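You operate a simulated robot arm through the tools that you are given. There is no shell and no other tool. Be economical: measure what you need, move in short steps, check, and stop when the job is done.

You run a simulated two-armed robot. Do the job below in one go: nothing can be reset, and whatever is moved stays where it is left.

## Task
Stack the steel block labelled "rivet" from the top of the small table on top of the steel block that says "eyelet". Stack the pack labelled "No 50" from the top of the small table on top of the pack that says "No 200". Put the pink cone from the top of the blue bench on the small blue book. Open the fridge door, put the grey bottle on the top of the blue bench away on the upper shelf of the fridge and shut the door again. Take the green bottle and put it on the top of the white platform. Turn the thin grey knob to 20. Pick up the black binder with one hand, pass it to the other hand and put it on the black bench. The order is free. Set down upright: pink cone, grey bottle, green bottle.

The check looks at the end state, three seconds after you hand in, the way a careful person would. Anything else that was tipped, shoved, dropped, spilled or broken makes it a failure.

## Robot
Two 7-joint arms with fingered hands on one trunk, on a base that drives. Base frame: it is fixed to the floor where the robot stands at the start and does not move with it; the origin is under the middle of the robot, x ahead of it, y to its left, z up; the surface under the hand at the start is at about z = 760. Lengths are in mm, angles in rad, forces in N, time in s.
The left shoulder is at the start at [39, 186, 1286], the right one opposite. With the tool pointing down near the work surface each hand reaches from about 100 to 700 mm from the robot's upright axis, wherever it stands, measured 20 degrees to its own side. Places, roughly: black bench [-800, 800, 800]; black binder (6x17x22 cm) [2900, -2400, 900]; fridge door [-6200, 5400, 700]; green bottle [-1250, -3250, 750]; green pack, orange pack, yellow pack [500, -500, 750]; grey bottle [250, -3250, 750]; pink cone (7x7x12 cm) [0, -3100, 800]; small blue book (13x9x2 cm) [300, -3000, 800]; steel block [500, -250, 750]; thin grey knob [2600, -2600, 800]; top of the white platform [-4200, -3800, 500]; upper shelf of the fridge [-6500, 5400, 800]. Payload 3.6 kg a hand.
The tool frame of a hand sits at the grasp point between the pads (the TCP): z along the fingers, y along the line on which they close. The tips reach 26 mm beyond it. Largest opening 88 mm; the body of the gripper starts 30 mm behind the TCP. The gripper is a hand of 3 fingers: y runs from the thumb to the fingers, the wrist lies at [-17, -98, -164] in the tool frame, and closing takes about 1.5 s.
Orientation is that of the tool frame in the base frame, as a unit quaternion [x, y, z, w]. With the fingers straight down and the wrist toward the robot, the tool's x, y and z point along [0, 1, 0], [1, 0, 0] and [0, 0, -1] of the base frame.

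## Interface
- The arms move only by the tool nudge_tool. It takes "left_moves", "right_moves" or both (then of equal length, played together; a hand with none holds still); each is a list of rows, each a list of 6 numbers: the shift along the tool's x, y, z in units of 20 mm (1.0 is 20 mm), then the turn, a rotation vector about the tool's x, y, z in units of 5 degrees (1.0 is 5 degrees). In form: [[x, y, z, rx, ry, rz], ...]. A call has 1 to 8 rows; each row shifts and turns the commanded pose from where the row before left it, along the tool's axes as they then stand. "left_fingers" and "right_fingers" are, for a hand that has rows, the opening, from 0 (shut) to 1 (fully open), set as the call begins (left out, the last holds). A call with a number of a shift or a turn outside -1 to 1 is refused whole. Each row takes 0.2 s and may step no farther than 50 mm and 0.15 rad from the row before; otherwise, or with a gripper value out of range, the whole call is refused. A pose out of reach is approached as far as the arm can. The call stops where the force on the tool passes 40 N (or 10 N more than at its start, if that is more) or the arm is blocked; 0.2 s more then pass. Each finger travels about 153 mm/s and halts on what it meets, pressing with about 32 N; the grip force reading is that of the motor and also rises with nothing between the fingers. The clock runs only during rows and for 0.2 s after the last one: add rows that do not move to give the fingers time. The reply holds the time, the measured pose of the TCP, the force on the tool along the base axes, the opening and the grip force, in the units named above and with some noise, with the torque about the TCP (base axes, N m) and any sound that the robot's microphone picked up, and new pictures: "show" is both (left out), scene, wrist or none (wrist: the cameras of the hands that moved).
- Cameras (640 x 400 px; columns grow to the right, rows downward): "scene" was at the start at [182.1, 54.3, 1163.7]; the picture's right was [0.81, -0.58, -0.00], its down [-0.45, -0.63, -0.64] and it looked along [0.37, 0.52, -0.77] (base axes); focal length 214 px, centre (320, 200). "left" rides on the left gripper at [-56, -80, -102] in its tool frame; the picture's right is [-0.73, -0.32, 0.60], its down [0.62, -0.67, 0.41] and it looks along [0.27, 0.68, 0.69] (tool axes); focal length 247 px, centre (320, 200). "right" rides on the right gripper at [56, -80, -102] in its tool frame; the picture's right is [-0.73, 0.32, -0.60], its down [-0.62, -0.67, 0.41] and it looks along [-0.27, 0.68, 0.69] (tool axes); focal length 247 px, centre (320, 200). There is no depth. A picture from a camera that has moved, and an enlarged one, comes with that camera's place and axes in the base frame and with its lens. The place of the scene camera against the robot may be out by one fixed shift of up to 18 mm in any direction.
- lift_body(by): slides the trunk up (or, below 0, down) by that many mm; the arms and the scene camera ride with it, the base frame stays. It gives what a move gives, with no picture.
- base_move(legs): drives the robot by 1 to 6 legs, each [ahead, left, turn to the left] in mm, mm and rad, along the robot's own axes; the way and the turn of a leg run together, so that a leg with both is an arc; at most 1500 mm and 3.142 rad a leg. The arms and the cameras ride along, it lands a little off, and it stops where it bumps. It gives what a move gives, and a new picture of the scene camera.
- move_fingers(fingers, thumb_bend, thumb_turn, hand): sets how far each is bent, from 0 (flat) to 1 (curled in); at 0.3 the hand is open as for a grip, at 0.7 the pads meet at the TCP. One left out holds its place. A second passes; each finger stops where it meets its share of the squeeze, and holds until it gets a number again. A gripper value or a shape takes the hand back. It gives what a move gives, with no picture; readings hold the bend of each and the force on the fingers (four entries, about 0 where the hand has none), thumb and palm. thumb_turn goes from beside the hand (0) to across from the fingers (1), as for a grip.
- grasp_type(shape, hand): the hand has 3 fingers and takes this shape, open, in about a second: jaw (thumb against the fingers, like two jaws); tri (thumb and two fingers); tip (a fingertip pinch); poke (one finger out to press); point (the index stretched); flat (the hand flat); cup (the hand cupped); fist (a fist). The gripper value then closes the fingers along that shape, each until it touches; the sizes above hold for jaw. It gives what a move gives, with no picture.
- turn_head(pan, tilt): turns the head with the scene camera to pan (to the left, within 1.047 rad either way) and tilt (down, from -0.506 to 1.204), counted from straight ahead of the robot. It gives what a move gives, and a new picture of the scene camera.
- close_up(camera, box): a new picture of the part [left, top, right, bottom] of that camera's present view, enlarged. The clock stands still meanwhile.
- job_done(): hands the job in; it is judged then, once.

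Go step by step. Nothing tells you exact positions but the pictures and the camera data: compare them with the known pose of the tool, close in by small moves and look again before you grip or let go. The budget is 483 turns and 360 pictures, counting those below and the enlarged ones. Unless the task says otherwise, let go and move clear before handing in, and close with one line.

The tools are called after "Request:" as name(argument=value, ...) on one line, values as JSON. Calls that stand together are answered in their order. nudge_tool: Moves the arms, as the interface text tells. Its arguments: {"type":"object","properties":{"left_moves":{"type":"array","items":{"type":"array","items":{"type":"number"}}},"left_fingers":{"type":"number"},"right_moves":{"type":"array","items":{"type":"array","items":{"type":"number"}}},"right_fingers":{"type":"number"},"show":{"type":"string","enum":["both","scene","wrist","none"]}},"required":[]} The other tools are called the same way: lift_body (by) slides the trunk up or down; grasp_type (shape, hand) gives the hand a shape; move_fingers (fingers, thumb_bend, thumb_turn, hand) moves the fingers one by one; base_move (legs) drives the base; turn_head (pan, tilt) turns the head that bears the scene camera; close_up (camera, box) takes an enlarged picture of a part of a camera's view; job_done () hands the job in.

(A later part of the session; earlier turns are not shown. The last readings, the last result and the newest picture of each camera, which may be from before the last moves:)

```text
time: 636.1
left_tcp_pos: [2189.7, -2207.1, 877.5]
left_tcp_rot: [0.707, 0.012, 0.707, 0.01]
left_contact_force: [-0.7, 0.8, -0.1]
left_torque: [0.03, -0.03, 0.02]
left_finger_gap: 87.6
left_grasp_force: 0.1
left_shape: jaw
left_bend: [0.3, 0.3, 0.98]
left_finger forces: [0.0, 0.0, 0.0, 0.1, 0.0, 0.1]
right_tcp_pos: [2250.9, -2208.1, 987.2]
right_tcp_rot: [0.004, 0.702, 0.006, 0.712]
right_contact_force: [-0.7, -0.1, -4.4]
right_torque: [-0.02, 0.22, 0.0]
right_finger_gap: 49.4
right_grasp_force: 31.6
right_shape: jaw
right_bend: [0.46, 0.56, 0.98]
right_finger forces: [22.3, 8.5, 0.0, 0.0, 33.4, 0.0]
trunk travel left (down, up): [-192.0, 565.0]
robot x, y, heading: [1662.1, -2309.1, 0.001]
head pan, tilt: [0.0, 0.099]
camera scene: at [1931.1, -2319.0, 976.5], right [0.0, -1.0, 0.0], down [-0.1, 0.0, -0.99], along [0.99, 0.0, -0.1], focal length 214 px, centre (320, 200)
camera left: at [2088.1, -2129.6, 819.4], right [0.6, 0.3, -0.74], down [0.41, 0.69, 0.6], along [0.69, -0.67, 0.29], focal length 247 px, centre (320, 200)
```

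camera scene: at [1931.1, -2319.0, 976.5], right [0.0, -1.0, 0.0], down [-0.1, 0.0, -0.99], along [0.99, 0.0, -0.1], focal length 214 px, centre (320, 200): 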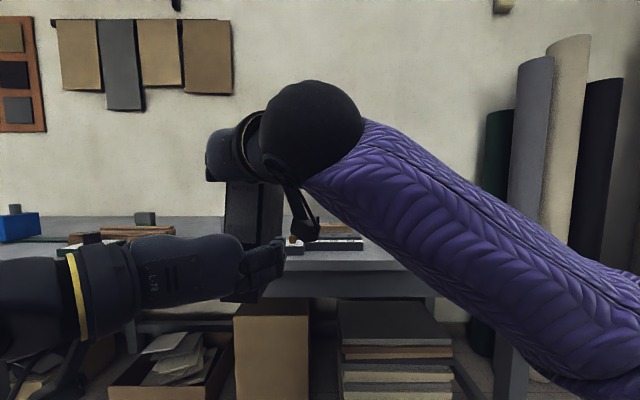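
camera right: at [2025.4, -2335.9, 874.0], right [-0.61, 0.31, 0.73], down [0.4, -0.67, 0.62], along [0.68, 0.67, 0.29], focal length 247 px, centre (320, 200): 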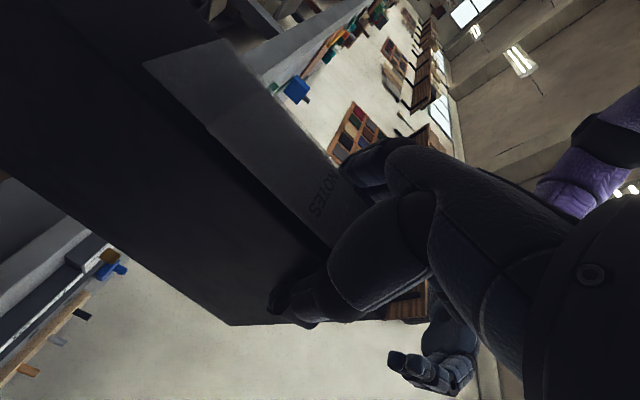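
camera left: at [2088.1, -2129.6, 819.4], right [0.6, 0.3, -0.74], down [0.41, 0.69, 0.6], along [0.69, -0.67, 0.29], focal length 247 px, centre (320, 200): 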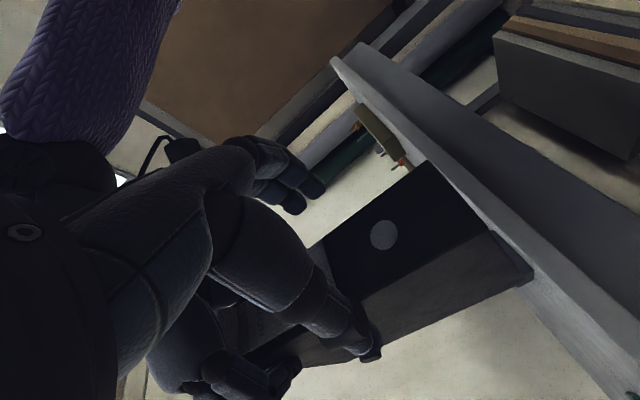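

Request:
nudge_tool(left_moves=[[0, -0.5, 0, 0, 0, 0], [0, 0, 0.7, 0, 0, 0], [0, 0, 0.7, 0, 0, 0], [0, 0, 0.7, 0, 0, 0], [0, 0, 0, 0, 0, 0]], show="wrist")

```text
time: 637.3
left_tcp_pos: [2230.4, -2199.3, 878.3]
left_tcp_rot: [0.706, 0.012, 0.708, 0.011]
left_contact_force: [-0.6, 0.2, 0.8]
left_torque: [0.0, -0.02, 0.0]
left_finger_gap: 87.9
left_grasp_force: 0.1
left_shape: jaw
left_bend: [0.3, 0.3, 0.98]
left_finger forces: [0.1, 0.0, 0.0, 0.1, 0.0, 0.1]
right_tcp_pos: [2251.7, -2206.9, 986.0]
right_tcp_rot: [0.005, 0.702, 0.006, 0.712]
right_contact_force: [-0.4, 0.1, -4.5]
right_torque: [-0.02, 0.23, 0.03]
right_finger_gap: 49.4
right_grasp_force: 32.0
right_shape: jaw
right_bend: [0.46, 0.56, 0.98]
right_finger forces: [22.3, 8.6, 0.1, 0.1, 33.3, 0.0]
trunk travel left (down, up): [-192.0, 565.0]
robot x, y, heading: [1664.3, -2312.1, 0.003]
head pan, tilt: [0.0, 0.099]
camera left: at [2130.3, -2121.0, 819.2], right [0.6, 0.3, -0.74], down [0.41, 0.69, 0.6], along [0.69, -0.67, 0.29], focal length 247 px, centre (320, 200)
```

left: 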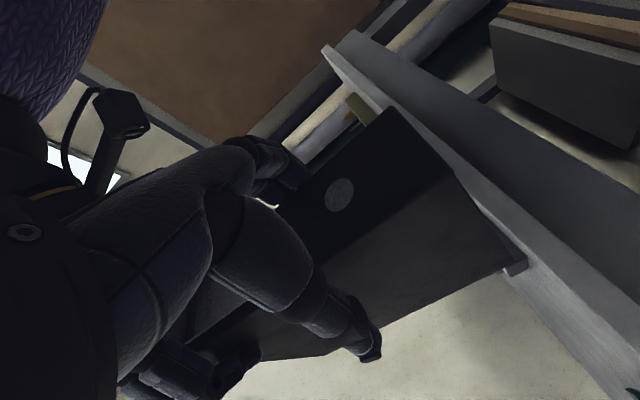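

Request:
nudge_tool(left_moves=[[0, 0, 0.5, 0, 0, 0], [0, 0, 0.4, 0, 0, 0], [0, 0, 0, 0, 0, 0]], show="none")

Request:
nudge_tool(left_moves=[[0, 0, 0, 0, 0, 0], [0, 0, 0, 0, 0, 0], [0, 0, 0, 0, 0, 0], [0, 0, 0, 0, 0, 0], [0, 0, 0, 0, 0, 0], [0, 0, 0, 0, 0, 0]], left_fingers=0, show="both")

```text
time: 638.1
left_tcp_pos: [2250.0, -2200.1, 877.9]
left_tcp_rot: [0.707, 0.011, 0.707, 0.011]
left_contact_force: [0.1, 1.1, 0.6]
left_torque: [-0.01, 0.0, -0.01]
left_finger_gap: 88.2
left_grasp_force: 0.0
left_shape: jaw
left_bend: [0.3, 0.3, 0.98]
left_finger forces: [0.0, 0.0, 0.0, 0.0, 0.2, 0.1]
right_tcp_pos: [2250.9, -2207.2, 987.0]
right_tcp_rot: [0.004, 0.702, 0.007, 0.712]
right_contact_force: [-0.1, 0.1, -4.1]
right_torque: [-0.04, 0.24, -0.01]
right_finger_gap: 49.3
right_grasp_force: 32.1
right_shape: jaw
right_bend: [0.46, 0.56, 0.98]
right_finger forces: [22.3, 8.5, 0.0, 0.0, 33.4, 0.0]
trunk travel left (down, up): [-192.0, 565.0]
robot x, y, heading: [1668.7, -2315.8, -0.001]
head pan, tilt: [0.0, 0.099]
```

```text
time: 639.5
left_tcp_pos: [2249.9, -2198.4, 877.8]
left_tcp_rot: [0.707, 0.011, 0.707, 0.011]
left_contact_force: [-0.3, -10.0, -1.2]
left_torque: [0.65, 0.18, -0.48]
left_finger_gap: 43.1
left_grasp_force: 31.6
left_shape: jaw
left_bend: [0.46, 0.65, 1.0]
left_finger forces: [1.7, 41.6, 0.0, 0.0, 34.1, 0.0]
right_tcp_pos: [2250.6, -2207.2, 986.6]
right_tcp_rot: [0.005, 0.701, 0.007, 0.713]
right_contact_force: [0.6, 9.9, -2.5]
right_torque: [0.48, -0.08, 0.49]
right_finger_gap: 49.0
right_grasp_force: 31.8
right_shape: jaw
right_bend: [0.46, 0.57, 0.97]
right_finger forces: [33.0, 5.0, 0.1, 0.0, 29.2, 0.0]
trunk travel left (down, up): [-192.0, 565.0]
robot x, y, heading: [1665.1, -2310.8, 0.003]
head pan, tilt: [0.0, 0.099]
camera scene: at [1931.2, -2319.0, 976.5], right [0.0, -1.0, 0.0], down [-0.1, 0.0, -0.99], along [0.99, 0.0, -0.1], focal length 214 px, centre (320, 200)
camera left: at [2148.2, -2121.1, 819.5], right [0.6, 0.29, -0.74], down [0.41, 0.68, 0.6], along [0.69, -0.67, 0.29], focal length 247 px, centre (320, 200)
```

scene: 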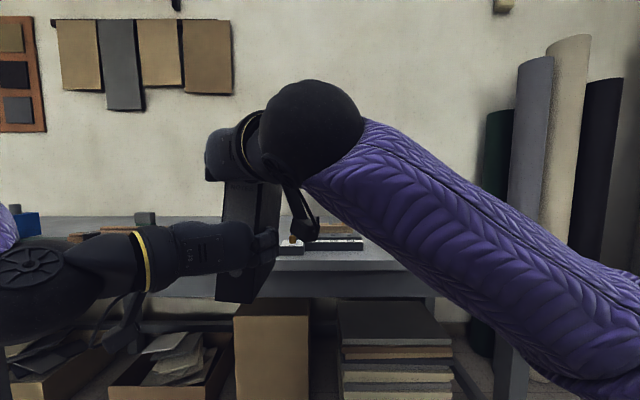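
left: 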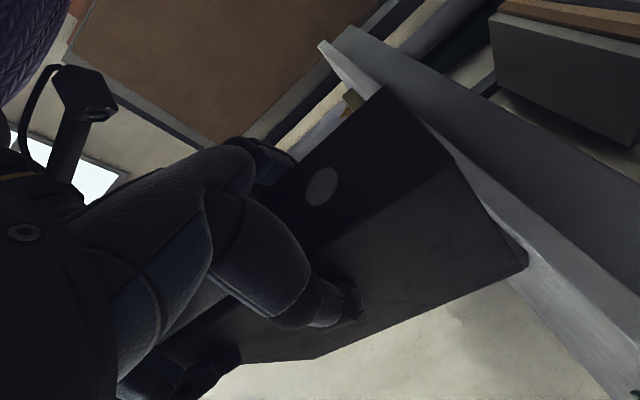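

Left hand grips it too. Now releasing the right hand and backing it away.

Request:
nudge_tool(right_moves=[[0, 0, 0, 0, 0, 0], [0, 0, 0, 0, 0, 0], [0, 0, 0, 0, 0, 0], [0, 0, 0, 0, 0, 0]], right_fingers=1, show="scene")

Request:
nudge_tool(right_moves=[[0, 0, -0.8, 0, 0, 0], [0, 0, -0.8, 0, 0, 0], [0, 0, -0.8, 0, 0, 0], [-0.4, -0.4, -0.6, 0, 0, 0], [-0.5, -0.8, 0, 0, 0, 0], [-0.5, -0.8, 0, 0, 0, 0], [0, 0, 0, 0, 0, 0]], show="scene")

```text
time: 640.5
left_tcp_pos: [2249.4, -2198.9, 877.3]
left_tcp_rot: [0.706, 0.012, 0.708, 0.011]
left_contact_force: [0.5, 0.3, 0.2]
left_torque: [0.02, 0.27, -0.01]
left_finger_gap: 42.9
left_grasp_force: 31.7
left_shape: jaw
left_bend: [0.47, 0.65, 0.97]
left_finger forces: [14.5, 20.0, 0.0, 0.0, 36.5, 0.0]
right_tcp_pos: [2251.4, -2207.3, 987.2]
right_tcp_rot: [0.005, 0.702, 0.007, 0.713]
right_contact_force: [0.2, -0.7, 0.2]
right_torque: [-0.03, 0.0, -0.01]
right_finger_gap: 87.7
right_grasp_force: 0.1
right_shape: jaw
right_bend: [0.3, 0.3, 0.98]
right_finger forces: [0.1, 0.2, 0.0, 0.0, 0.0, 0.1]
trunk travel left (down, up): [-192.0, 565.0]
robot x, y, heading: [1667.4, -2310.7, 0.002]
head pan, tilt: [0.0, 0.099]
camera scene: at [1931.1, -2319.0, 976.5], right [0.0, -1.0, 0.0], down [-0.1, 0.0, -0.99], along [0.99, 0.0, -0.1], focal length 214 px, centre (320, 200)
```

scene: 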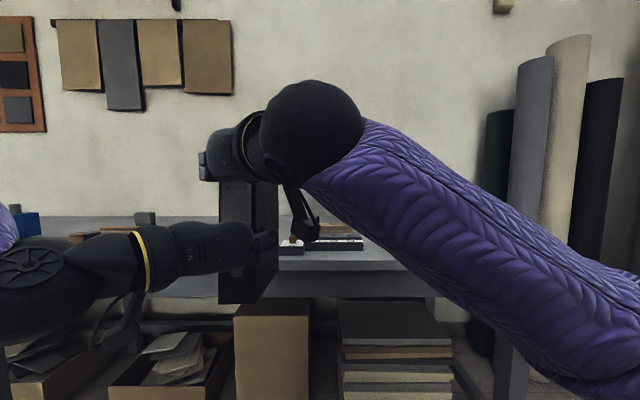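

```text
time: 642.1
left_tcp_pos: [2249.0, -2199.4, 877.9]
left_tcp_rot: [0.706, 0.012, 0.708, 0.011]
left_contact_force: [-0.7, -1.6, -0.4]
left_torque: [0.02, 0.26, 0.02]
left_finger_gap: 42.6
left_grasp_force: 32.2
left_shape: jaw
left_bend: [0.47, 0.65, 0.97]
left_finger forces: [15.3, 19.1, 0.0, 0.0, 36.5, 0.1]
right_tcp_pos: [2191.8, -2247.7, 1012.0]
right_tcp_rot: [0.005, 0.702, 0.008, 0.712]
right_contact_force: [-0.3, -0.1, 0.2]
right_torque: [0.01, 0.0, 0.02]
right_finger_gap: 87.6
right_grasp_force: 0.1
right_shape: jaw
right_bend: [0.3, 0.3, 0.98]
right_finger forces: [0.0, 0.1, 0.1, 0.1, 0.0, 0.0]
trunk travel left (down, up): [-192.0, 565.0]
robot x, y, heading: [1664.9, -2310.0, -0.0]
head pan, tilt: [0.0, 0.099]
camera scene: at [1931.2, -2319.0, 976.4], right [0.0, -1.0, 0.0], down [-0.1, 0.0, -0.99], along [0.99, 0.0, -0.1], focal length 214 px, centre (320, 200)
```

scene: 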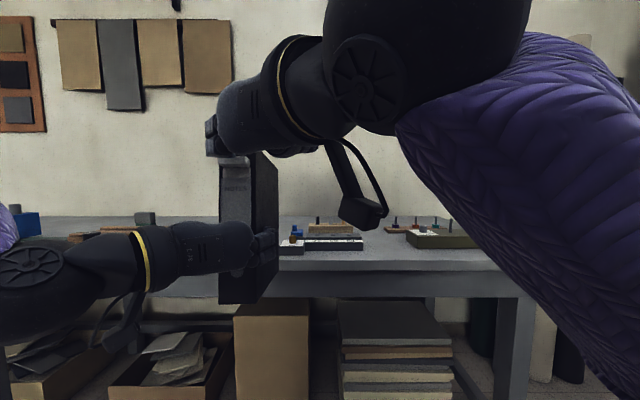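

The handover is done. Carrying the binder in the left hand toward the black bench.

Request:
nudge_tool(right_moves=[[-0.5, -0.8, -0.3, 0, 0, 0], [0, -0.9, 0, 0, 0, 0], [0, -0.9, 0, 0, 0, 0], [0, -0.9, 0, 0, 0, 0], [0, -0.9, 0, 0, 0, 0], [0, -0.9, 0, 0, 0, 0], [0, -0.9, 0, 0, 0, 0], [0, 0, 0, 0, 0, 0]], show="none")

Request:
lift_body(by=120)

Request:
base_move(legs=[[0, 200, 0], [-1500, 0, 0], [-1500, 0, 0], [-600, 0, 0]])

Request:
turn_head(pan=0.8, tilt=0.35)

```text
time: 643.9
left_tcp_pos: [2250.3, -2198.5, 877.7]
left_tcp_rot: [0.706, 0.011, 0.708, 0.011]
left_contact_force: [0.5, 0.6, -0.6]
left_torque: [0.0, 0.25, 0.03]
left_finger_gap: 42.7
left_grasp_force: 32.0
left_shape: jaw
left_bend: [0.47, 0.65, 0.97]
left_finger forces: [15.6, 19.0, 0.0, 0.0, 36.5, 0.0]
right_tcp_pos: [2185.2, -2372.1, 1020.4]
right_tcp_rot: [0.004, 0.702, 0.008, 0.712]
right_contact_force: [0.3, 0.3, 1.1]
right_torque: [-0.02, -0.03, -0.04]
right_finger_gap: 87.7
right_grasp_force: 0.1
right_shape: jaw
right_bend: [0.3, 0.3, 0.98]
right_finger forces: [0.0, 0.0, 0.1, 0.1, 0.0, 0.0]
trunk travel left (down, up): [-192.0, 565.0]
robot x, y, heading: [1663.2, -2311.1, -0.002]
head pan, tilt: [0.0, 0.099]
```

```text
time: 645.4
left_tcp_pos: [2239.8, -2197.6, 1020.6]
left_tcp_rot: [0.692, 0.011, 0.722, 0.011]
left_contact_force: [0.8, -0.1, -4.1]
left_torque: [0.02, 0.21, -0.02]
left_finger_gap: 42.5
left_grasp_force: 32.0
left_shape: jaw
left_bend: [0.47, 0.65, 0.97]
left_finger forces: [16.2, 18.3, 0.0, 0.0, 36.5, 0.0]
right_tcp_pos: [2185.7, -2372.4, 1139.8]
right_tcp_rot: [0.005, 0.702, 0.007, 0.712]
right_contact_force: [0.1, 0.2, 0.6]
right_torque: [0.02, 0.02, 0.02]
right_finger_gap: 87.7
right_grasp_force: 0.0
right_shape: jaw
right_bend: [0.3, 0.3, 0.98]
right_finger forces: [0.0, 0.0, 0.1, 0.0, 0.0, 0.0]
trunk travel left (down, up): [-312.0, 445.0]
robot x, y, heading: [1663.2, -2310.8, 0.003]
head pan, tilt: [0.0, 0.099]
```

```text
time: 664.2
left_tcp_pos: [-1390.2, -1961.0, 1022.6]
left_tcp_rot: [0.691, 0.005, 0.722, 0.017]
left_contact_force: [0.3, 0.3, -4.7]
left_torque: [0.0, 0.26, 0.01]
left_finger_gap: 42.5
left_grasp_force: 32.3
left_shape: jaw
left_bend: [0.47, 0.65, 0.97]
left_finger forces: [16.4, 18.2, 0.1, 0.0, 36.6, 0.1]
right_tcp_pos: [-1447.2, -2134.2, 1142.2]
right_tcp_rot: [0.01, 0.702, 0.001, 0.713]
right_contact_force: [0.3, 0.7, 0.0]
right_torque: [-0.01, 0.0, 0.0]
right_finger_gap: 87.8
right_grasp_force: 0.0
right_shape: jaw
right_bend: [0.3, 0.3, 0.98]
right_finger forces: [0.0, 0.0, 0.1, 0.1, 0.1, 0.0]
trunk travel left (down, up): [-312.0, 445.0]
robot x, y, heading: [-1968.5, -2061.1, -0.022]
head pan, tilt: [0.0, 0.099]
camera scene: at [-1721.9, -2076.2, 1107.8], right [-0.02, -1.0, 0.0], down [-0.1, 0.0, -1.0], along [0.99, -0.02, -0.1], focal length 214 px, centre (320, 200)
```

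scene: 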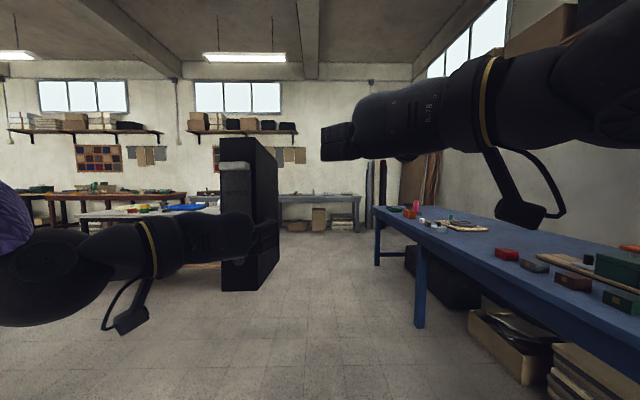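

```text
time: 665.3
left_tcp_pos: [-1388.5, -1959.7, 1020.3]
left_tcp_rot: [0.691, 0.005, 0.722, 0.019]
left_contact_force: [0.2, -0.4, -4.1]
left_torque: [0.04, 0.23, 0.04]
left_finger_gap: 42.6
left_grasp_force: 31.9
left_shape: jaw
left_bend: [0.47, 0.65, 0.97]
left_finger forces: [16.7, 17.8, 0.0, 0.0, 36.4, 0.1]
right_tcp_pos: [-1447.0, -2134.0, 1140.1]
right_tcp_rot: [0.01, 0.701, 0.001, 0.713]
right_contact_force: [-1.0, 0.3, -0.9]
right_torque: [0.02, -0.01, -0.01]
right_finger_gap: 87.9
right_grasp_force: 0.1
right_shape: jaw
right_bend: [0.3, 0.3, 0.98]
right_finger forces: [0.0, 0.0, 0.0, 0.1, 0.0, 0.0]
trunk travel left (down, up): [-312.0, 445.0]
robot x, y, heading: [-1966.1, -2063.3, -0.022]
head pan, tilt: [0.799, 0.351]
camera scene: at [-1747.2, -2009.0, 1084.3], right [0.7, -0.71, 0.0], down [-0.24, -0.24, -0.94], along [0.67, 0.66, -0.34], focal length 214 px, centre (320, 200)
```

scene: 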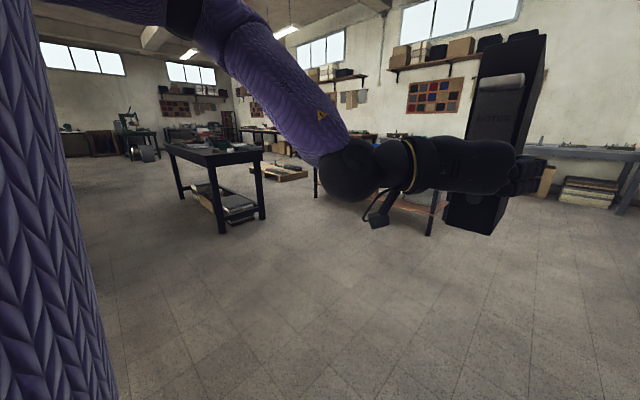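

Request:
base_move(legs=[[0, 0, 0.022], [0, 1500, 0], [0, 1250, 0]])

Request:
turn_head(pan=0.0, tilt=0.5)

```text
time: 679.0
left_tcp_pos: [-1413.1, 817.2, 1021.2]
left_tcp_rot: [0.691, 0.017, 0.722, 0.005]
left_contact_force: [0.2, -0.1, -4.1]
left_torque: [0.0, 0.23, 0.02]
left_finger_gap: 42.3
left_grasp_force: 31.9
left_shape: jaw
left_bend: [0.47, 0.65, 0.97]
left_finger forces: [17.0, 17.6, 0.0, 0.1, 36.5, 0.0]
right_tcp_pos: [-1464.6, 642.1, 1139.9]
right_tcp_rot: [-0.002, 0.702, 0.013, 0.712]
right_contact_force: [-0.1, 0.0, -0.1]
right_torque: [0.03, 0.01, 0.0]
right_finger_gap: 87.7
right_grasp_force: 0.1
right_shape: jaw
right_bend: [0.3, 0.3, 0.98]
right_finger forces: [0.0, 0.0, 0.1, 0.0, 0.1, 0.0]
trunk travel left (down, up): [-312.0, 445.0]
robot x, y, heading: [-1988.5, 693.4, 0.019]
head pan, tilt: [0.799, 0.351]
camera scene: at [-1769.7, 756.8, 1084.3], right [0.73, -0.69, 0.0], down [-0.24, -0.25, -0.94], along [0.64, 0.68, -0.34], focal length 214 px, centre (320, 200)
```

scene: 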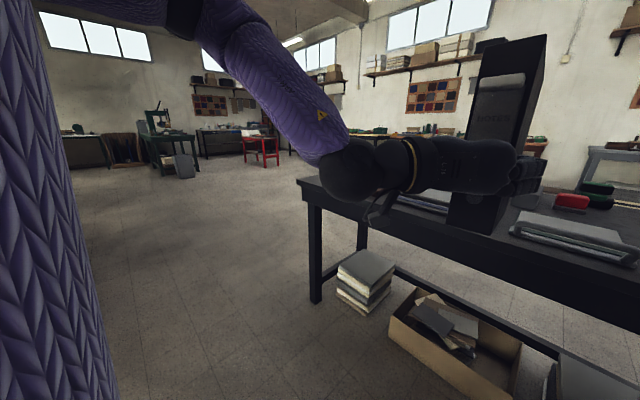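

```text
time: 680.2
left_tcp_pos: [-1413.6, 818.2, 1021.7]
left_tcp_rot: [0.692, 0.018, 0.722, 0.006]
left_contact_force: [-1.0, -0.8, -4.4]
left_torque: [-0.02, 0.27, 0.0]
left_finger_gap: 42.4
left_grasp_force: 32.1
left_shape: jaw
left_bend: [0.47, 0.65, 0.97]
left_finger forces: [17.2, 17.4, 0.0, 0.0, 36.5, 0.1]
right_tcp_pos: [-1464.1, 641.6, 1141.3]
right_tcp_rot: [-0.001, 0.701, 0.013, 0.713]
right_contact_force: [-0.5, 0.4, -0.2]
right_torque: [-0.02, 0.02, -0.02]
right_finger_gap: 87.8
right_grasp_force: 0.1
right_shape: jaw
right_bend: [0.3, 0.3, 0.98]
right_finger forces: [0.0, 0.1, 0.0, 0.0, 0.0, 0.0]
trunk travel left (down, up): [-312.0, 445.0]
robot x, y, heading: [-1984.7, 693.1, 0.017]
head pan, tilt: [0.0, 0.499]
camera scene: at [-1742.5, 690.3, 1070.6], right [0.02, -1.0, 0.0], down [-0.48, -0.01, -0.88], along [0.88, 0.02, -0.48], focal length 214 px, centre (320, 200)
```

scene: 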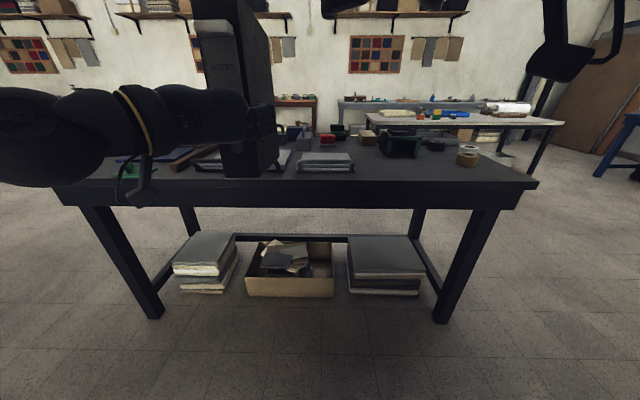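

Request:
lift_body(by=250)

Request:
base_move(legs=[[0, -330, -0.017]])

Request:
turn_head(pan=-0.15, tilt=0.6)

```text
time: 682.8
left_tcp_pos: [-1440.6, 817.8, 1328.1]
left_tcp_rot: [0.654, 0.015, 0.757, 0.006]
left_contact_force: [0.1, -0.8, -4.5]
left_torque: [-0.01, 0.2, 0.0]
left_finger_gap: 42.4
left_grasp_force: 32.4
left_shape: jaw
left_bend: [0.47, 0.65, 0.97]
left_finger forces: [17.1, 17.4, 0.0, 0.0, 36.5, 0.0]
right_tcp_pos: [-1465.0, 642.6, 1391.2]
right_tcp_rot: [-0.002, 0.702, 0.014, 0.712]
right_contact_force: [0.8, -0.1, 0.4]
right_torque: [0.01, 0.03, 0.0]
right_finger_gap: 87.7
right_grasp_force: 0.1
right_shape: jaw
right_bend: [0.3, 0.3, 0.98]
right_finger forces: [0.0, 0.0, 0.1, 0.1, 0.0, 0.0]
trunk travel left (down, up): [-562.0, 195.0]
robot x, y, heading: [-1986.2, 694.0, 0.018]
head pan, tilt: [0.0, 0.499]
```

```text
time: 685.0
left_tcp_pos: [-1436.9, 477.2, 1328.1]
left_tcp_rot: [0.653, 0.011, 0.757, 0.011]
left_contact_force: [0.4, 0.3, -4.6]
left_torque: [-0.02, 0.23, -0.01]
left_finger_gap: 42.4
left_grasp_force: 31.2
left_shape: jaw
left_bend: [0.47, 0.65, 0.97]
left_finger forces: [17.3, 17.5, 0.0, 0.0, 36.6, 0.1]
right_tcp_pos: [-1461.0, 300.1, 1392.1]
right_tcp_rot: [0.003, 0.701, 0.009, 0.713]
right_contact_force: [-0.1, -0.5, -1.1]
right_torque: [-0.01, 0.02, -0.01]
right_finger_gap: 87.5
right_grasp_force: 0.0
right_shape: jaw
right_bend: [0.3, 0.3, 0.98]
right_finger forces: [0.0, 0.1, 0.0, 0.0, 0.1, 0.0]
trunk travel left (down, up): [-562.0, 195.0]
robot x, y, heading: [-1981.3, 355.8, 0.004]
head pan, tilt: [0.0, 0.499]
camera scene: at [-1762.0, 352.6, 1333.7], right [0.0, -1.0, 0.0], down [-0.48, 0.0, -0.88], along [0.88, 0.0, -0.48], focal length 214 px, centre (320, 200)
```

scene: 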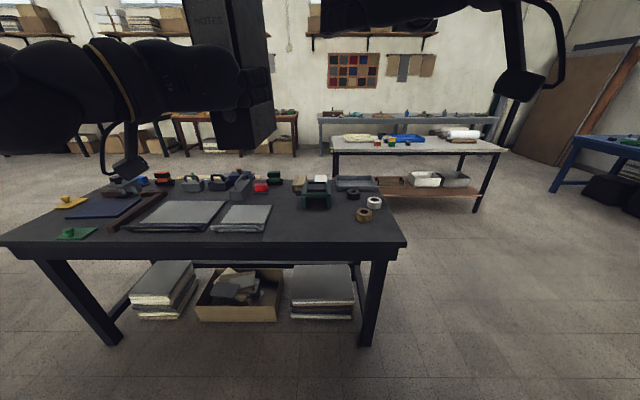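

```text
time: 685.7
left_tcp_pos: [-1436.6, 476.3, 1327.9]
left_tcp_rot: [0.653, 0.01, 0.757, 0.01]
left_contact_force: [0.7, 0.0, -4.0]
left_torque: [0.01, 0.25, 0.0]
left_finger_gap: 42.5
left_grasp_force: 32.1
left_shape: jaw
left_bend: [0.47, 0.65, 0.97]
left_finger forces: [17.2, 17.4, 0.0, 0.0, 36.6, 0.0]
right_tcp_pos: [-1461.7, 301.0, 1390.1]
right_tcp_rot: [0.003, 0.702, 0.008, 0.712]
right_contact_force: [-0.1, 0.0, 0.1]
right_torque: [0.0, 0.02, 0.03]
right_finger_gap: 87.7
right_grasp_force: 0.1
right_shape: jaw
right_bend: [0.3, 0.3, 0.98]
right_finger forces: [0.0, 0.0, 0.1, 0.0, 0.1, 0.1]
trunk travel left (down, up): [-562.0, 195.0]
robot x, y, heading: [-1982.6, 361.7, -0.001]
head pan, tilt: [-0.15, 0.6]
camera scene: at [-1765.6, 339.9, 1324.7], right [-0.15, -0.99, 0.0], down [-0.56, 0.08, -0.82], along [0.82, -0.12, -0.57], focal length 214 px, centre (320, 200)
```

scene: 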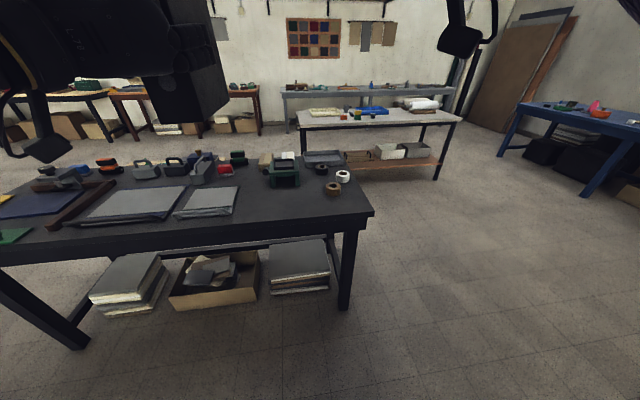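

A free spot is at the bench's right front, around y≈440. I'll lower, straighten the binder, and drive up to it.

Request:
lift_body(by=-370)

Request:
nudge_tool(left_moves=[[0, 0, 0, 0, 0, 0], [0, 0, 0, 0, 0, 0]], show="none")

Request:
turn_head(pan=0.15, tilt=0.4)

```text
time: 689.2
left_tcp_pos: [-1434.8, 475.9, 958.3]
left_tcp_rot: [0.654, 0.011, 0.757, 0.011]
left_contact_force: [0.2, 0.4, -5.0]
left_torque: [0.0, 0.23, -0.02]
left_finger_gap: 42.7
left_grasp_force: 32.3
left_shape: jaw
left_bend: [0.47, 0.65, 0.97]
left_finger forces: [17.3, 17.3, 0.0, 0.1, 36.5, 0.0]
right_tcp_pos: [-1463.1, 301.4, 1022.1]
right_tcp_rot: [0.003, 0.701, 0.009, 0.713]
right_contact_force: [-0.2, 0.3, 0.4]
right_torque: [0.01, 0.02, 0.0]
right_finger_gap: 87.5
right_grasp_force: 0.1
right_shape: jaw
right_bend: [0.3, 0.3, 0.98]
right_finger forces: [0.1, 0.0, 0.1, 0.0, 0.0, 0.0]
trunk travel left (down, up): [-192.0, 565.0]
robot x, y, heading: [-1983.7, 362.1, 0.006]
head pan, tilt: [-0.15, 0.6]
```

```text
time: 689.8
left_tcp_pos: [-1435.7, 476.8, 958.5]
left_tcp_rot: [0.653, 0.011, 0.757, 0.01]
left_contact_force: [0.3, 0.0, -4.2]
left_torque: [-0.05, 0.22, -0.01]
left_finger_gap: 42.8
left_grasp_force: 32.2
left_shape: jaw
left_bend: [0.47, 0.65, 0.97]
left_finger forces: [17.4, 17.2, 0.0, 0.0, 36.6, 0.0]
right_tcp_pos: [-1462.7, 301.3, 1020.6]
right_tcp_rot: [0.003, 0.701, 0.009, 0.713]
right_contact_force: [0.3, 0.4, -0.4]
right_torque: [0.01, -0.03, 0.03]
right_finger_gap: 87.8
right_grasp_force: 0.0
right_shape: jaw
right_bend: [0.3, 0.3, 0.98]
right_finger forces: [0.0, 0.1, 0.0, 0.0, 0.0, 0.0]
trunk travel left (down, up): [-192.0, 565.0]
robot x, y, heading: [-1982.4, 358.8, 0.007]
head pan, tilt: [-0.15, 0.6]
```

```text
time: 690.6
left_tcp_pos: [-1436.7, 477.3, 958.3]
left_tcp_rot: [0.654, 0.01, 0.757, 0.01]
left_contact_force: [0.1, 0.2, -4.5]
left_torque: [0.0, 0.2, 0.03]
left_finger_gap: 42.4
left_grasp_force: 32.6
left_shape: jaw
left_bend: [0.47, 0.65, 0.97]
left_finger forces: [17.6, 17.1, 0.0, 0.0, 36.5, 0.0]
right_tcp_pos: [-1463.2, 301.7, 1022.5]
right_tcp_rot: [0.004, 0.701, 0.009, 0.713]
right_contact_force: [-0.1, 0.2, 0.5]
right_torque: [0.01, -0.02, 0.0]
right_finger_gap: 87.6
right_grasp_force: 0.1
right_shape: jaw
right_bend: [0.3, 0.3, 0.98]
right_finger forces: [0.0, 0.1, 0.0, 0.0, 0.0, 0.0]
trunk travel left (down, up): [-192.0, 565.0]
robot x, y, heading: [-1983.8, 363.5, 0.002]
head pan, tilt: [0.15, 0.4]
camera scene: at [-1716.9, 367.0, 948.5], right [0.15, -0.99, 0.0], down [-0.39, -0.06, -0.92], along [0.91, 0.14, -0.39], focal length 214 px, centre (320, 200)
```

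scene: 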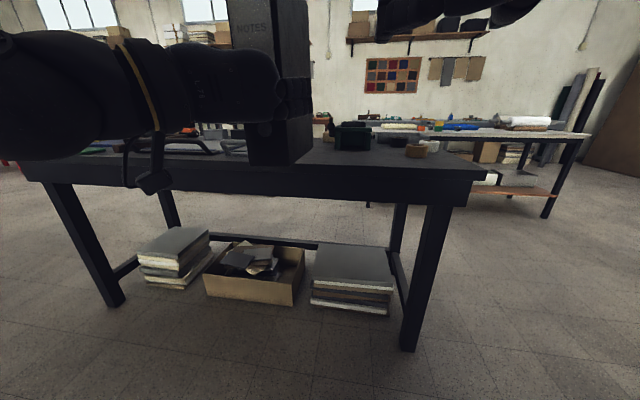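

Request:
nudge_tool(left_moves=[[0, 0, 0, 0, -0.85, 0], [0, 0, 0, 0, -0.85, 0], [0, 0, 0, 0, 0, 0]], show="none")

Request:
base_move(legs=[[0, -40, 0], [250, 0, 0]])

Request:
close_up(camera="left", box=[0, 0, 640, 400])

```text
time: 691.4
left_tcp_pos: [-1436.9, 475.6, 958.6]
left_tcp_rot: [0.708, 0.01, 0.706, 0.011]
left_contact_force: [-0.5, 0.2, -4.1]
left_torque: [0.0, 0.23, -0.04]
left_finger_gap: 42.1
left_grasp_force: 31.1
left_shape: jaw
left_bend: [0.47, 0.65, 0.97]
left_finger forces: [18.0, 16.5, 0.0, 0.0, 36.3, 0.0]
right_tcp_pos: [-1461.3, 301.4, 1021.3]
right_tcp_rot: [0.002, 0.702, 0.008, 0.712]
right_contact_force: [-1.0, 1.2, -0.3]
right_torque: [-0.02, 0.0, -0.03]
right_finger_gap: 87.5
right_grasp_force: 0.0
right_shape: jaw
right_bend: [0.3, 0.3, 0.98]
right_finger forces: [0.1, 0.0, 0.0, 0.1, 0.1, 0.0]
trunk travel left (down, up): [-192.0, 565.0]
robot x, y, heading: [-1984.0, 359.7, 0.005]
head pan, tilt: [0.15, 0.4]
```

```text
time: 693.7
left_tcp_pos: [-1189.9, 434.4, 957.7]
left_tcp_rot: [0.709, 0.009, 0.706, 0.011]
left_contact_force: [-0.7, 0.0, -4.1]
left_torque: [-0.04, 0.21, -0.04]
left_finger_gap: 42.5
left_grasp_force: 32.8
left_shape: jaw
left_bend: [0.47, 0.65, 0.97]
left_finger forces: [18.3, 16.5, 0.0, 0.0, 36.6, 0.1]
right_tcp_pos: [-1215.3, 259.4, 1020.8]
right_tcp_rot: [0.004, 0.702, 0.007, 0.712]
right_contact_force: [0.0, 0.1, -0.6]
right_torque: [0.0, -0.01, 0.0]
right_finger_gap: 87.9
right_grasp_force: 0.1
right_shape: jaw
right_bend: [0.3, 0.3, 0.98]
right_finger forces: [0.0, 0.0, 0.1, 0.0, 0.0, 0.1]
trunk travel left (down, up): [-192.0, 565.0]
robot x, y, heading: [-1738.1, 317.7, -0.002]
head pan, tilt: [0.15, 0.4]
camera scene: at [-1469.8, 325.8, 948.3], right [0.15, -0.99, 0.0], down [-0.39, -0.06, -0.92], along [0.91, 0.14, -0.39], focal length 214 px, centre (320, 200)
```

scene: 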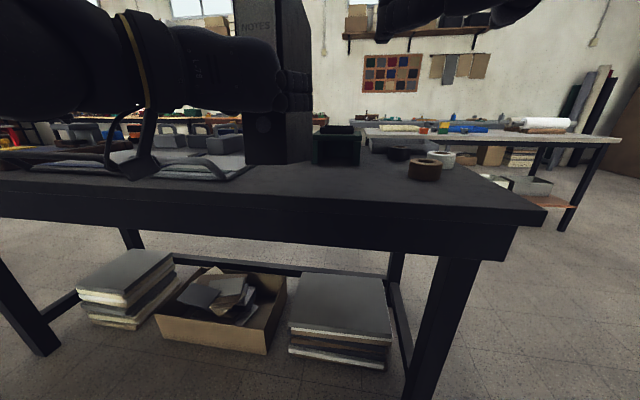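

```text
1.00 times, centred on (320, 200) of left (not enlarged: the box is as wide or as high as the picture)
camera zoom: at [-1289.8, 513.2, 900.4], right [0.6, 0.29, -0.75], down [0.42, 0.68, 0.6], along [0.68, -0.67, 0.29], focal length 247 px, centre (320, 200)
```

zoom: 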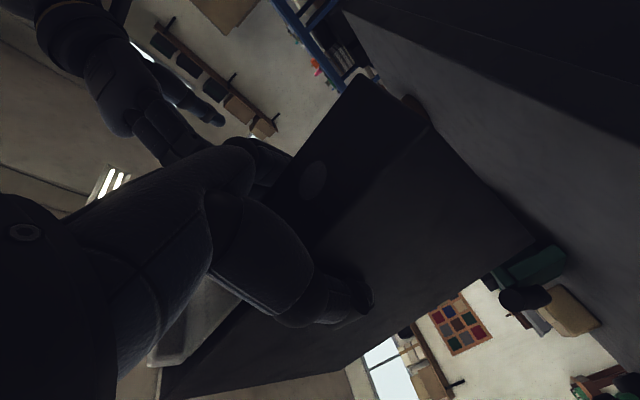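

Request:
base_move(legs=[[140, 0, 0]])

Request:
lift_body(by=-90)

Request:
turn_head(pan=0.1, tilt=0.5)

```text
time: 695.1
left_tcp_pos: [-1045.7, 435.7, 957.6]
left_tcp_rot: [0.708, 0.01, 0.706, 0.012]
left_contact_force: [-0.5, 0.6, -5.1]
left_torque: [-0.04, 0.26, -0.01]
left_finger_gap: 42.6
left_grasp_force: 32.1
left_shape: jaw
left_bend: [0.47, 0.65, 0.97]
left_finger forces: [18.7, 15.9, 0.0, 0.0, 36.3, 0.0]
right_tcp_pos: [-1071.4, 260.3, 1020.2]
right_tcp_rot: [0.004, 0.702, 0.009, 0.712]
right_contact_force: [0.2, -0.3, 0.2]
right_torque: [0.02, 0.0, -0.02]
right_finger_gap: 87.7
right_grasp_force: 0.2
right_shape: jaw
right_bend: [0.3, 0.3, 0.98]
right_finger forces: [0.1, 0.0, 0.0, 0.0, 0.0, 0.0]
trunk travel left (down, up): [-192.0, 565.0]
robot x, y, heading: [-1594.6, 317.3, 0.004]
head pan, tilt: [0.15, 0.4]
camera scene: at [-1326.6, 326.1, 948.2], right [0.15, -0.99, 0.0], down [-0.39, -0.06, -0.92], along [0.91, 0.14, -0.39], focal length 214 px, centre (320, 200)
```

scene: 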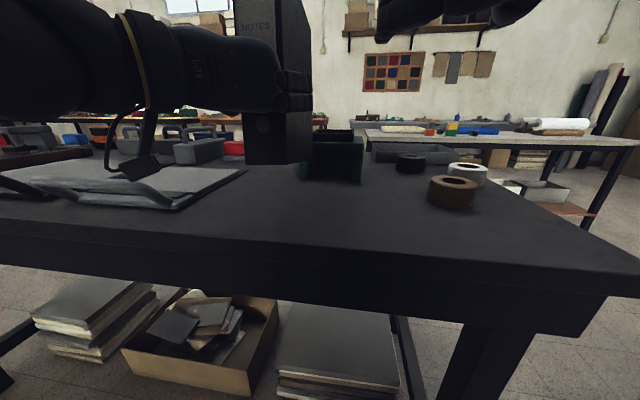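

```text
time: 696.3
left_tcp_pos: [-1046.4, 434.4, 874.3]
left_tcp_rot: [0.702, 0.011, 0.712, 0.013]
left_contact_force: [9.8, -1.0, 31.6]
left_torque: [-0.31, -0.38, -0.13]
left_finger_gap: 43.2
left_grasp_force: 32.1
left_shape: jaw
left_bend: [0.47, 0.63, 1.0]
left_finger forces: [10.9, 23.5, 0.1, 0.1, 33.8, 0.0]
right_tcp_pos: [-1056.9, 259.4, 912.6]
right_tcp_rot: [0.004, 0.718, 0.009, 0.696]
right_contact_force: [-0.6, -0.4, -0.1]
right_torque: [0.01, 0.01, 0.02]
right_finger_gap: 87.8
right_grasp_force: 0.1
right_shape: jaw
right_bend: [0.3, 0.3, 0.98]
right_finger forces: [0.0, 0.0, 0.1, 0.0, 0.1, 0.0]
trunk travel left (down, up): [-102.0, 655.0]
robot x, y, heading: [-1590.0, 319.0, 0.002]
head pan, tilt: [0.15, 0.4]
```

```text
time: 697.0
left_tcp_pos: [-1046.8, 433.7, 873.9]
left_tcp_rot: [0.703, 0.011, 0.711, 0.013]
left_contact_force: [10.4, 2.5, 30.3]
left_torque: [-0.27, -0.36, -0.2]
left_finger_gap: 43.2
left_grasp_force: 32.0
left_shape: jaw
left_bend: [0.47, 0.63, 1.0]
left_finger forces: [10.5, 23.0, 0.0, 0.0, 34.6, 0.1]
right_tcp_pos: [-1057.2, 260.4, 911.9]
right_tcp_rot: [0.004, 0.719, 0.008, 0.695]
right_contact_force: [-1.0, 0.1, 0.2]
right_torque: [0.02, -0.01, 0.0]
right_finger_gap: 88.0
right_grasp_force: 0.1
right_shape: jaw
right_bend: [0.3, 0.3, 0.98]
right_finger forces: [0.0, 0.0, 0.1, 0.1, 0.0, 0.1]
trunk travel left (down, up): [-102.0, 655.0]
robot x, y, heading: [-1592.4, 318.8, -0.002]
head pan, tilt: [0.099, 0.499]
camera scene: at [-1310.4, 321.1, 841.2], right [0.1, -0.99, 0.0], down [-0.48, -0.05, -0.88], along [0.87, 0.09, -0.48], focal length 214 px, centre (320, 200)
```

scene: 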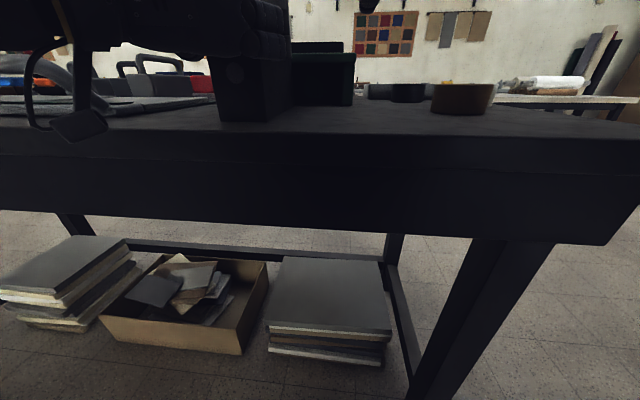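

Request:
nudge_tool(left_moves=[[0.08, 0, 0, 0, 0, 0], [0, 0, 0, 0, 0, 0]], show="none")

Request:
close_up(camera="scene", box=[160, 0, 400, 150])

Request:
close_up(camera="left", box=[160, 40, 600, 380])

```text
time: 697.6
left_tcp_pos: [-1047.8, 433.8, 874.3]
left_tcp_rot: [0.704, 0.01, 0.71, 0.013]
left_contact_force: [8.7, -0.4, 26.9]
left_torque: [-0.28, -0.41, -0.06]
left_finger_gap: 43.7
left_grasp_force: 32.2
left_shape: jaw
left_bend: [0.47, 0.62, 1.0]
left_finger forces: [11.0, 23.1, 0.1, 0.1, 33.8, 0.1]
right_tcp_pos: [-1058.3, 259.5, 911.0]
right_tcp_rot: [0.004, 0.719, 0.008, 0.695]
right_contact_force: [0.3, -0.3, -0.7]
right_torque: [0.01, -0.02, 0.03]
right_finger_gap: 87.7
right_grasp_force: 0.0
right_shape: jaw
right_bend: [0.3, 0.3, 0.98]
right_finger forces: [0.0, 0.0, 0.0, 0.0, 0.0, 0.0]
trunk travel left (down, up): [-102.0, 655.0]
robot x, y, heading: [-1594.0, 320.4, 0.007]
head pan, tilt: [0.099, 0.499]
```

```text
2.67 times, centred on (280, 75) of scene
camera zoom: at [-1310.4, 321.0, 841.1], right [0.1, -0.99, 0.0], down [-0.48, -0.05, -0.88], along [0.87, 0.09, -0.48], focal length 572 px, centre (427, 533)
```

zoom: 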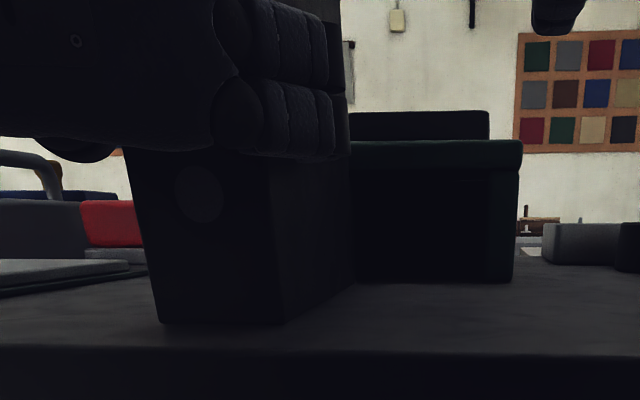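

```text
1.18 times, centred on (380, 210) of left
camera zoom: at [-1148.1, 512.9, 815.1], right [0.61, 0.29, -0.74], down [0.41, 0.68, 0.6], along [0.68, -0.67, 0.29], focal length 291 px, centre (249, 188)
```

zoom: 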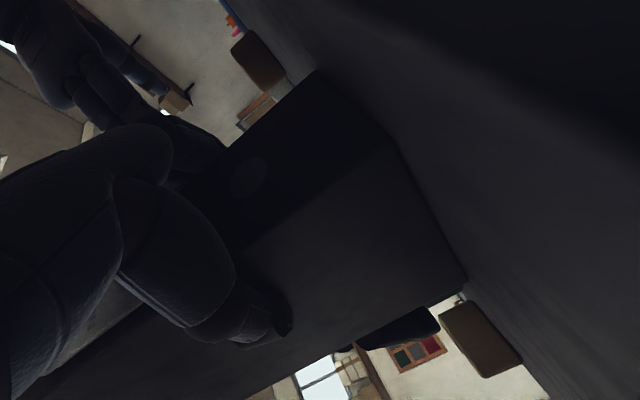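

The binder is very close to a green box behind it. I'll lift a few mm, pull it back ~25 mm, and set it down again.

Request:
nudge_tool(left_moves=[[0.3, 0, 0, 0, 0, 0], [0.2, 0, 0, 0, 0, 0], [0, 0, -0.6, 0, 0, 0], [0, 0, -0.7, 0, 0, 0], [0, 0, 0, 0, 0, 0]], show="none")

Request:
close_up(camera="scene", box=[160, 0, 400, 150])

```text
time: 698.8
left_tcp_pos: [-1048.8, 433.1, 875.8]
left_tcp_rot: [0.708, 0.009, 0.706, 0.012]
left_contact_force: [1.8, 3.4, 3.3]
left_torque: [0.08, -0.13, 0.03]
left_finger_gap: 43.7
left_grasp_force: 31.5
left_shape: jaw
left_bend: [0.47, 0.62, 1.0]
left_finger forces: [11.4, 22.1, 0.0, 0.0, 36.9, 0.0]
left hand out of reach, approached as far as the arm can: row 3, 4
right_tcp_pos: [-1057.2, 261.0, 910.5]
right_tcp_rot: [0.004, 0.718, 0.008, 0.695]
right_contact_force: [0.5, -0.6, 0.7]
right_torque: [-0.01, 0.01, 0.0]
right_finger_gap: 87.6
right_grasp_force: 0.1
right_shape: jaw
right_bend: [0.3, 0.3, 0.98]
right_finger forces: [0.0, 0.0, 0.1, 0.0, 0.1, 0.1]
trunk travel left (down, up): [-102.0, 655.0]
robot x, y, heading: [-1594.9, 320.2, 0.002]
head pan, tilt: [0.099, 0.499]
```

```text
2.67 times, centred on (280, 75) of scene
camera zoom: at [-1309.8, 321.5, 840.8], right [0.1, -0.99, 0.0], down [-0.48, -0.05, -0.88], along [0.87, 0.09, -0.48], focal length 572 px, centre (427, 533)
```

zoom: 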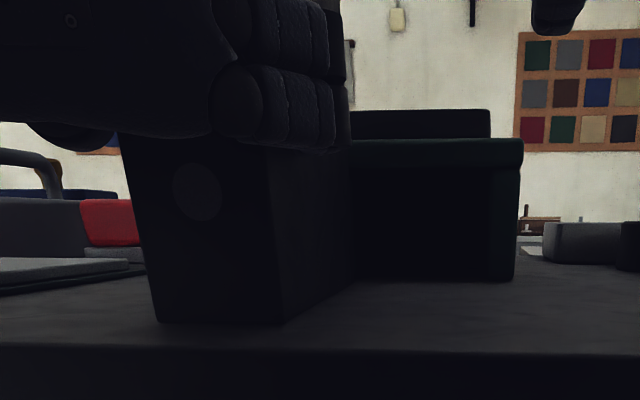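

Request:
lift_body(by=10)

Request:
base_move(legs=[[-28, 0, 0]])

Request:
close_up(camera="scene", box=[160, 0, 400, 150])

```text
time: 699.4
left_tcp_pos: [-1050.0, 432.4, 884.4]
left_tcp_rot: [0.709, 0.008, 0.705, 0.013]
left_contact_force: [0.4, -0.1, -3.5]
left_torque: [0.04, 0.11, 0.01]
left_finger_gap: 43.6
left_grasp_force: 31.2
left_shape: jaw
left_bend: [0.47, 0.63, 1.0]
left_finger forces: [20.1, 13.8, 0.0, 0.0, 34.5, 0.0]
right_tcp_pos: [-1056.0, 258.0, 920.5]
right_tcp_rot: [0.005, 0.719, 0.007, 0.695]
right_contact_force: [0.2, -0.4, -0.1]
right_torque: [0.0, -0.01, 0.01]
right_finger_gap: 87.7
right_grasp_force: 0.2
right_shape: jaw
right_bend: [0.3, 0.3, 0.98]
right_finger forces: [0.1, 0.0, 0.0, 0.1, 0.0, 0.1]
trunk travel left (down, up): [-112.0, 645.0]
robot x, y, heading: [-1594.1, 321.3, 0.001]
head pan, tilt: [0.099, 0.499]
```

```text
time: 700.2
left_tcp_pos: [-1077.7, 432.2, 885.7]
left_tcp_rot: [0.709, 0.009, 0.705, 0.012]
left_contact_force: [-0.4, 0.3, -3.1]
left_torque: [0.0, 0.15, -0.02]
left_finger_gap: 43.8
left_grasp_force: 32.4
left_shape: jaw
left_bend: [0.47, 0.63, 1.0]
left_finger forces: [21.1, 12.6, 0.0, 0.0, 34.5, 0.0]
right_tcp_pos: [-1085.2, 259.3, 921.4]
right_tcp_rot: [0.004, 0.718, 0.008, 0.696]
right_contact_force: [0.5, -0.5, 0.2]
right_torque: [0.01, 0.03, 0.02]
right_finger_gap: 87.9
right_grasp_force: 0.1
right_shape: jaw
right_bend: [0.3, 0.3, 0.98]
right_finger forces: [0.0, 0.1, 0.1, 0.0, 0.0, 0.1]
trunk travel left (down, up): [-112.0, 645.0]
robot x, y, heading: [-1623.8, 322.7, 0.006]
head pan, tilt: [0.099, 0.499]
camera scene: at [-1340.5, 321.4, 851.7], right [0.1, -0.99, 0.0], down [-0.48, -0.05, -0.88], along [0.87, 0.09, -0.48], focal length 214 px, centre (320, 200)
```

scene: 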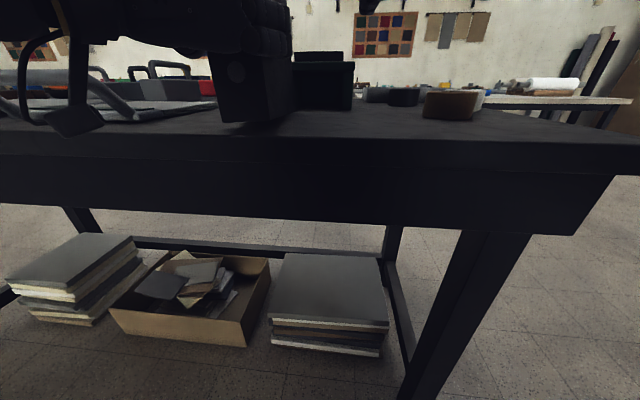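

```text
2.67 times, centred on (280, 75) of scene
camera zoom: at [-1340.5, 321.4, 851.7], right [0.1, -0.99, 0.0], down [-0.48, -0.05, -0.88], along [0.87, 0.09, -0.48], focal length 572 px, centre (427, 533)
```

zoom: 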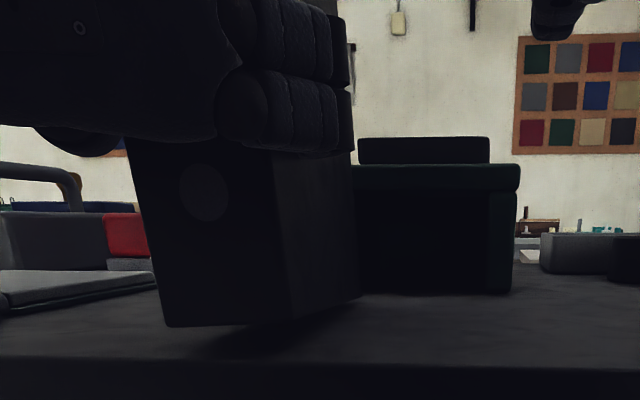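

Request:
lift_body(by=-8)

Request:
lift_body(by=-2)

Request:
close_up(camera="scene", box=[160, 0, 400, 150])

```text
time: 700.8
left_tcp_pos: [-1077.6, 434.7, 878.3]
left_tcp_rot: [0.708, 0.009, 0.706, 0.012]
left_contact_force: [0.0, 0.1, -2.2]
left_torque: [0.04, -0.16, -0.05]
left_finger_gap: 43.3
left_grasp_force: 31.7
left_shape: jaw
left_bend: [0.47, 0.62, 1.0]
left_finger forces: [15.2, 19.8, 0.0, 0.0, 35.1, 0.1]
right_tcp_pos: [-1085.5, 259.9, 913.0]
right_tcp_rot: [0.003, 0.72, 0.008, 0.694]
right_contact_force: [0.7, 0.3, -0.3]
right_torque: [-0.01, 0.0, 0.02]
right_finger_gap: 87.8
right_grasp_force: 0.0
right_shape: jaw
right_bend: [0.3, 0.3, 0.98]
right_finger forces: [0.0, 0.0, 0.0, 0.0, 0.0, 0.1]
trunk travel left (down, up): [-104.0, 653.0]
robot x, y, heading: [-1617.0, 319.7, -0.001]
head pan, tilt: [0.099, 0.499]
```

```text
time: 701.3
left_tcp_pos: [-1077.7, 432.4, 878.2]
left_tcp_rot: [0.708, 0.009, 0.706, 0.011]
left_contact_force: [-0.4, -0.7, 1.4]
left_torque: [0.08, -0.12, -0.09]
left_finger_gap: 43.3
left_grasp_force: 32.0
left_shape: jaw
left_bend: [0.47, 0.62, 1.0]
left_finger forces: [13.9, 21.9, 0.1, 0.1, 35.1, 0.0]
right_tcp_pos: [-1086.8, 259.8, 911.9]
right_tcp_rot: [0.005, 0.719, 0.009, 0.695]
right_contact_force: [0.3, 0.0, -0.6]
right_torque: [0.01, -0.01, 0.01]
right_finger_gap: 87.9
right_grasp_force: 0.0
right_shape: jaw
right_bend: [0.3, 0.3, 0.98]
right_finger forces: [0.0, 0.0, 0.0, 0.0, 0.1, 0.1]
trunk travel left (down, up): [-102.0, 655.0]
robot x, y, heading: [-1622.2, 318.1, 0.001]
head pan, tilt: [0.099, 0.499]
```

```text
2.67 times, centred on (280, 75) of scene
camera zoom: at [-1338.4, 321.3, 840.8], right [0.1, -0.99, 0.0], down [-0.48, -0.05, -0.88], along [0.87, 0.09, -0.48], focal length 572 px, centre (427, 533)
```

zoom: 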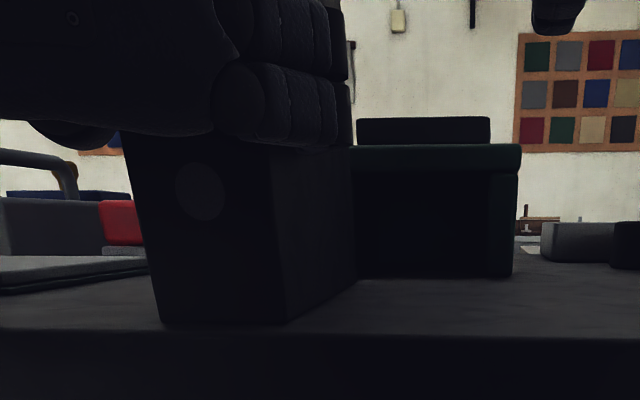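

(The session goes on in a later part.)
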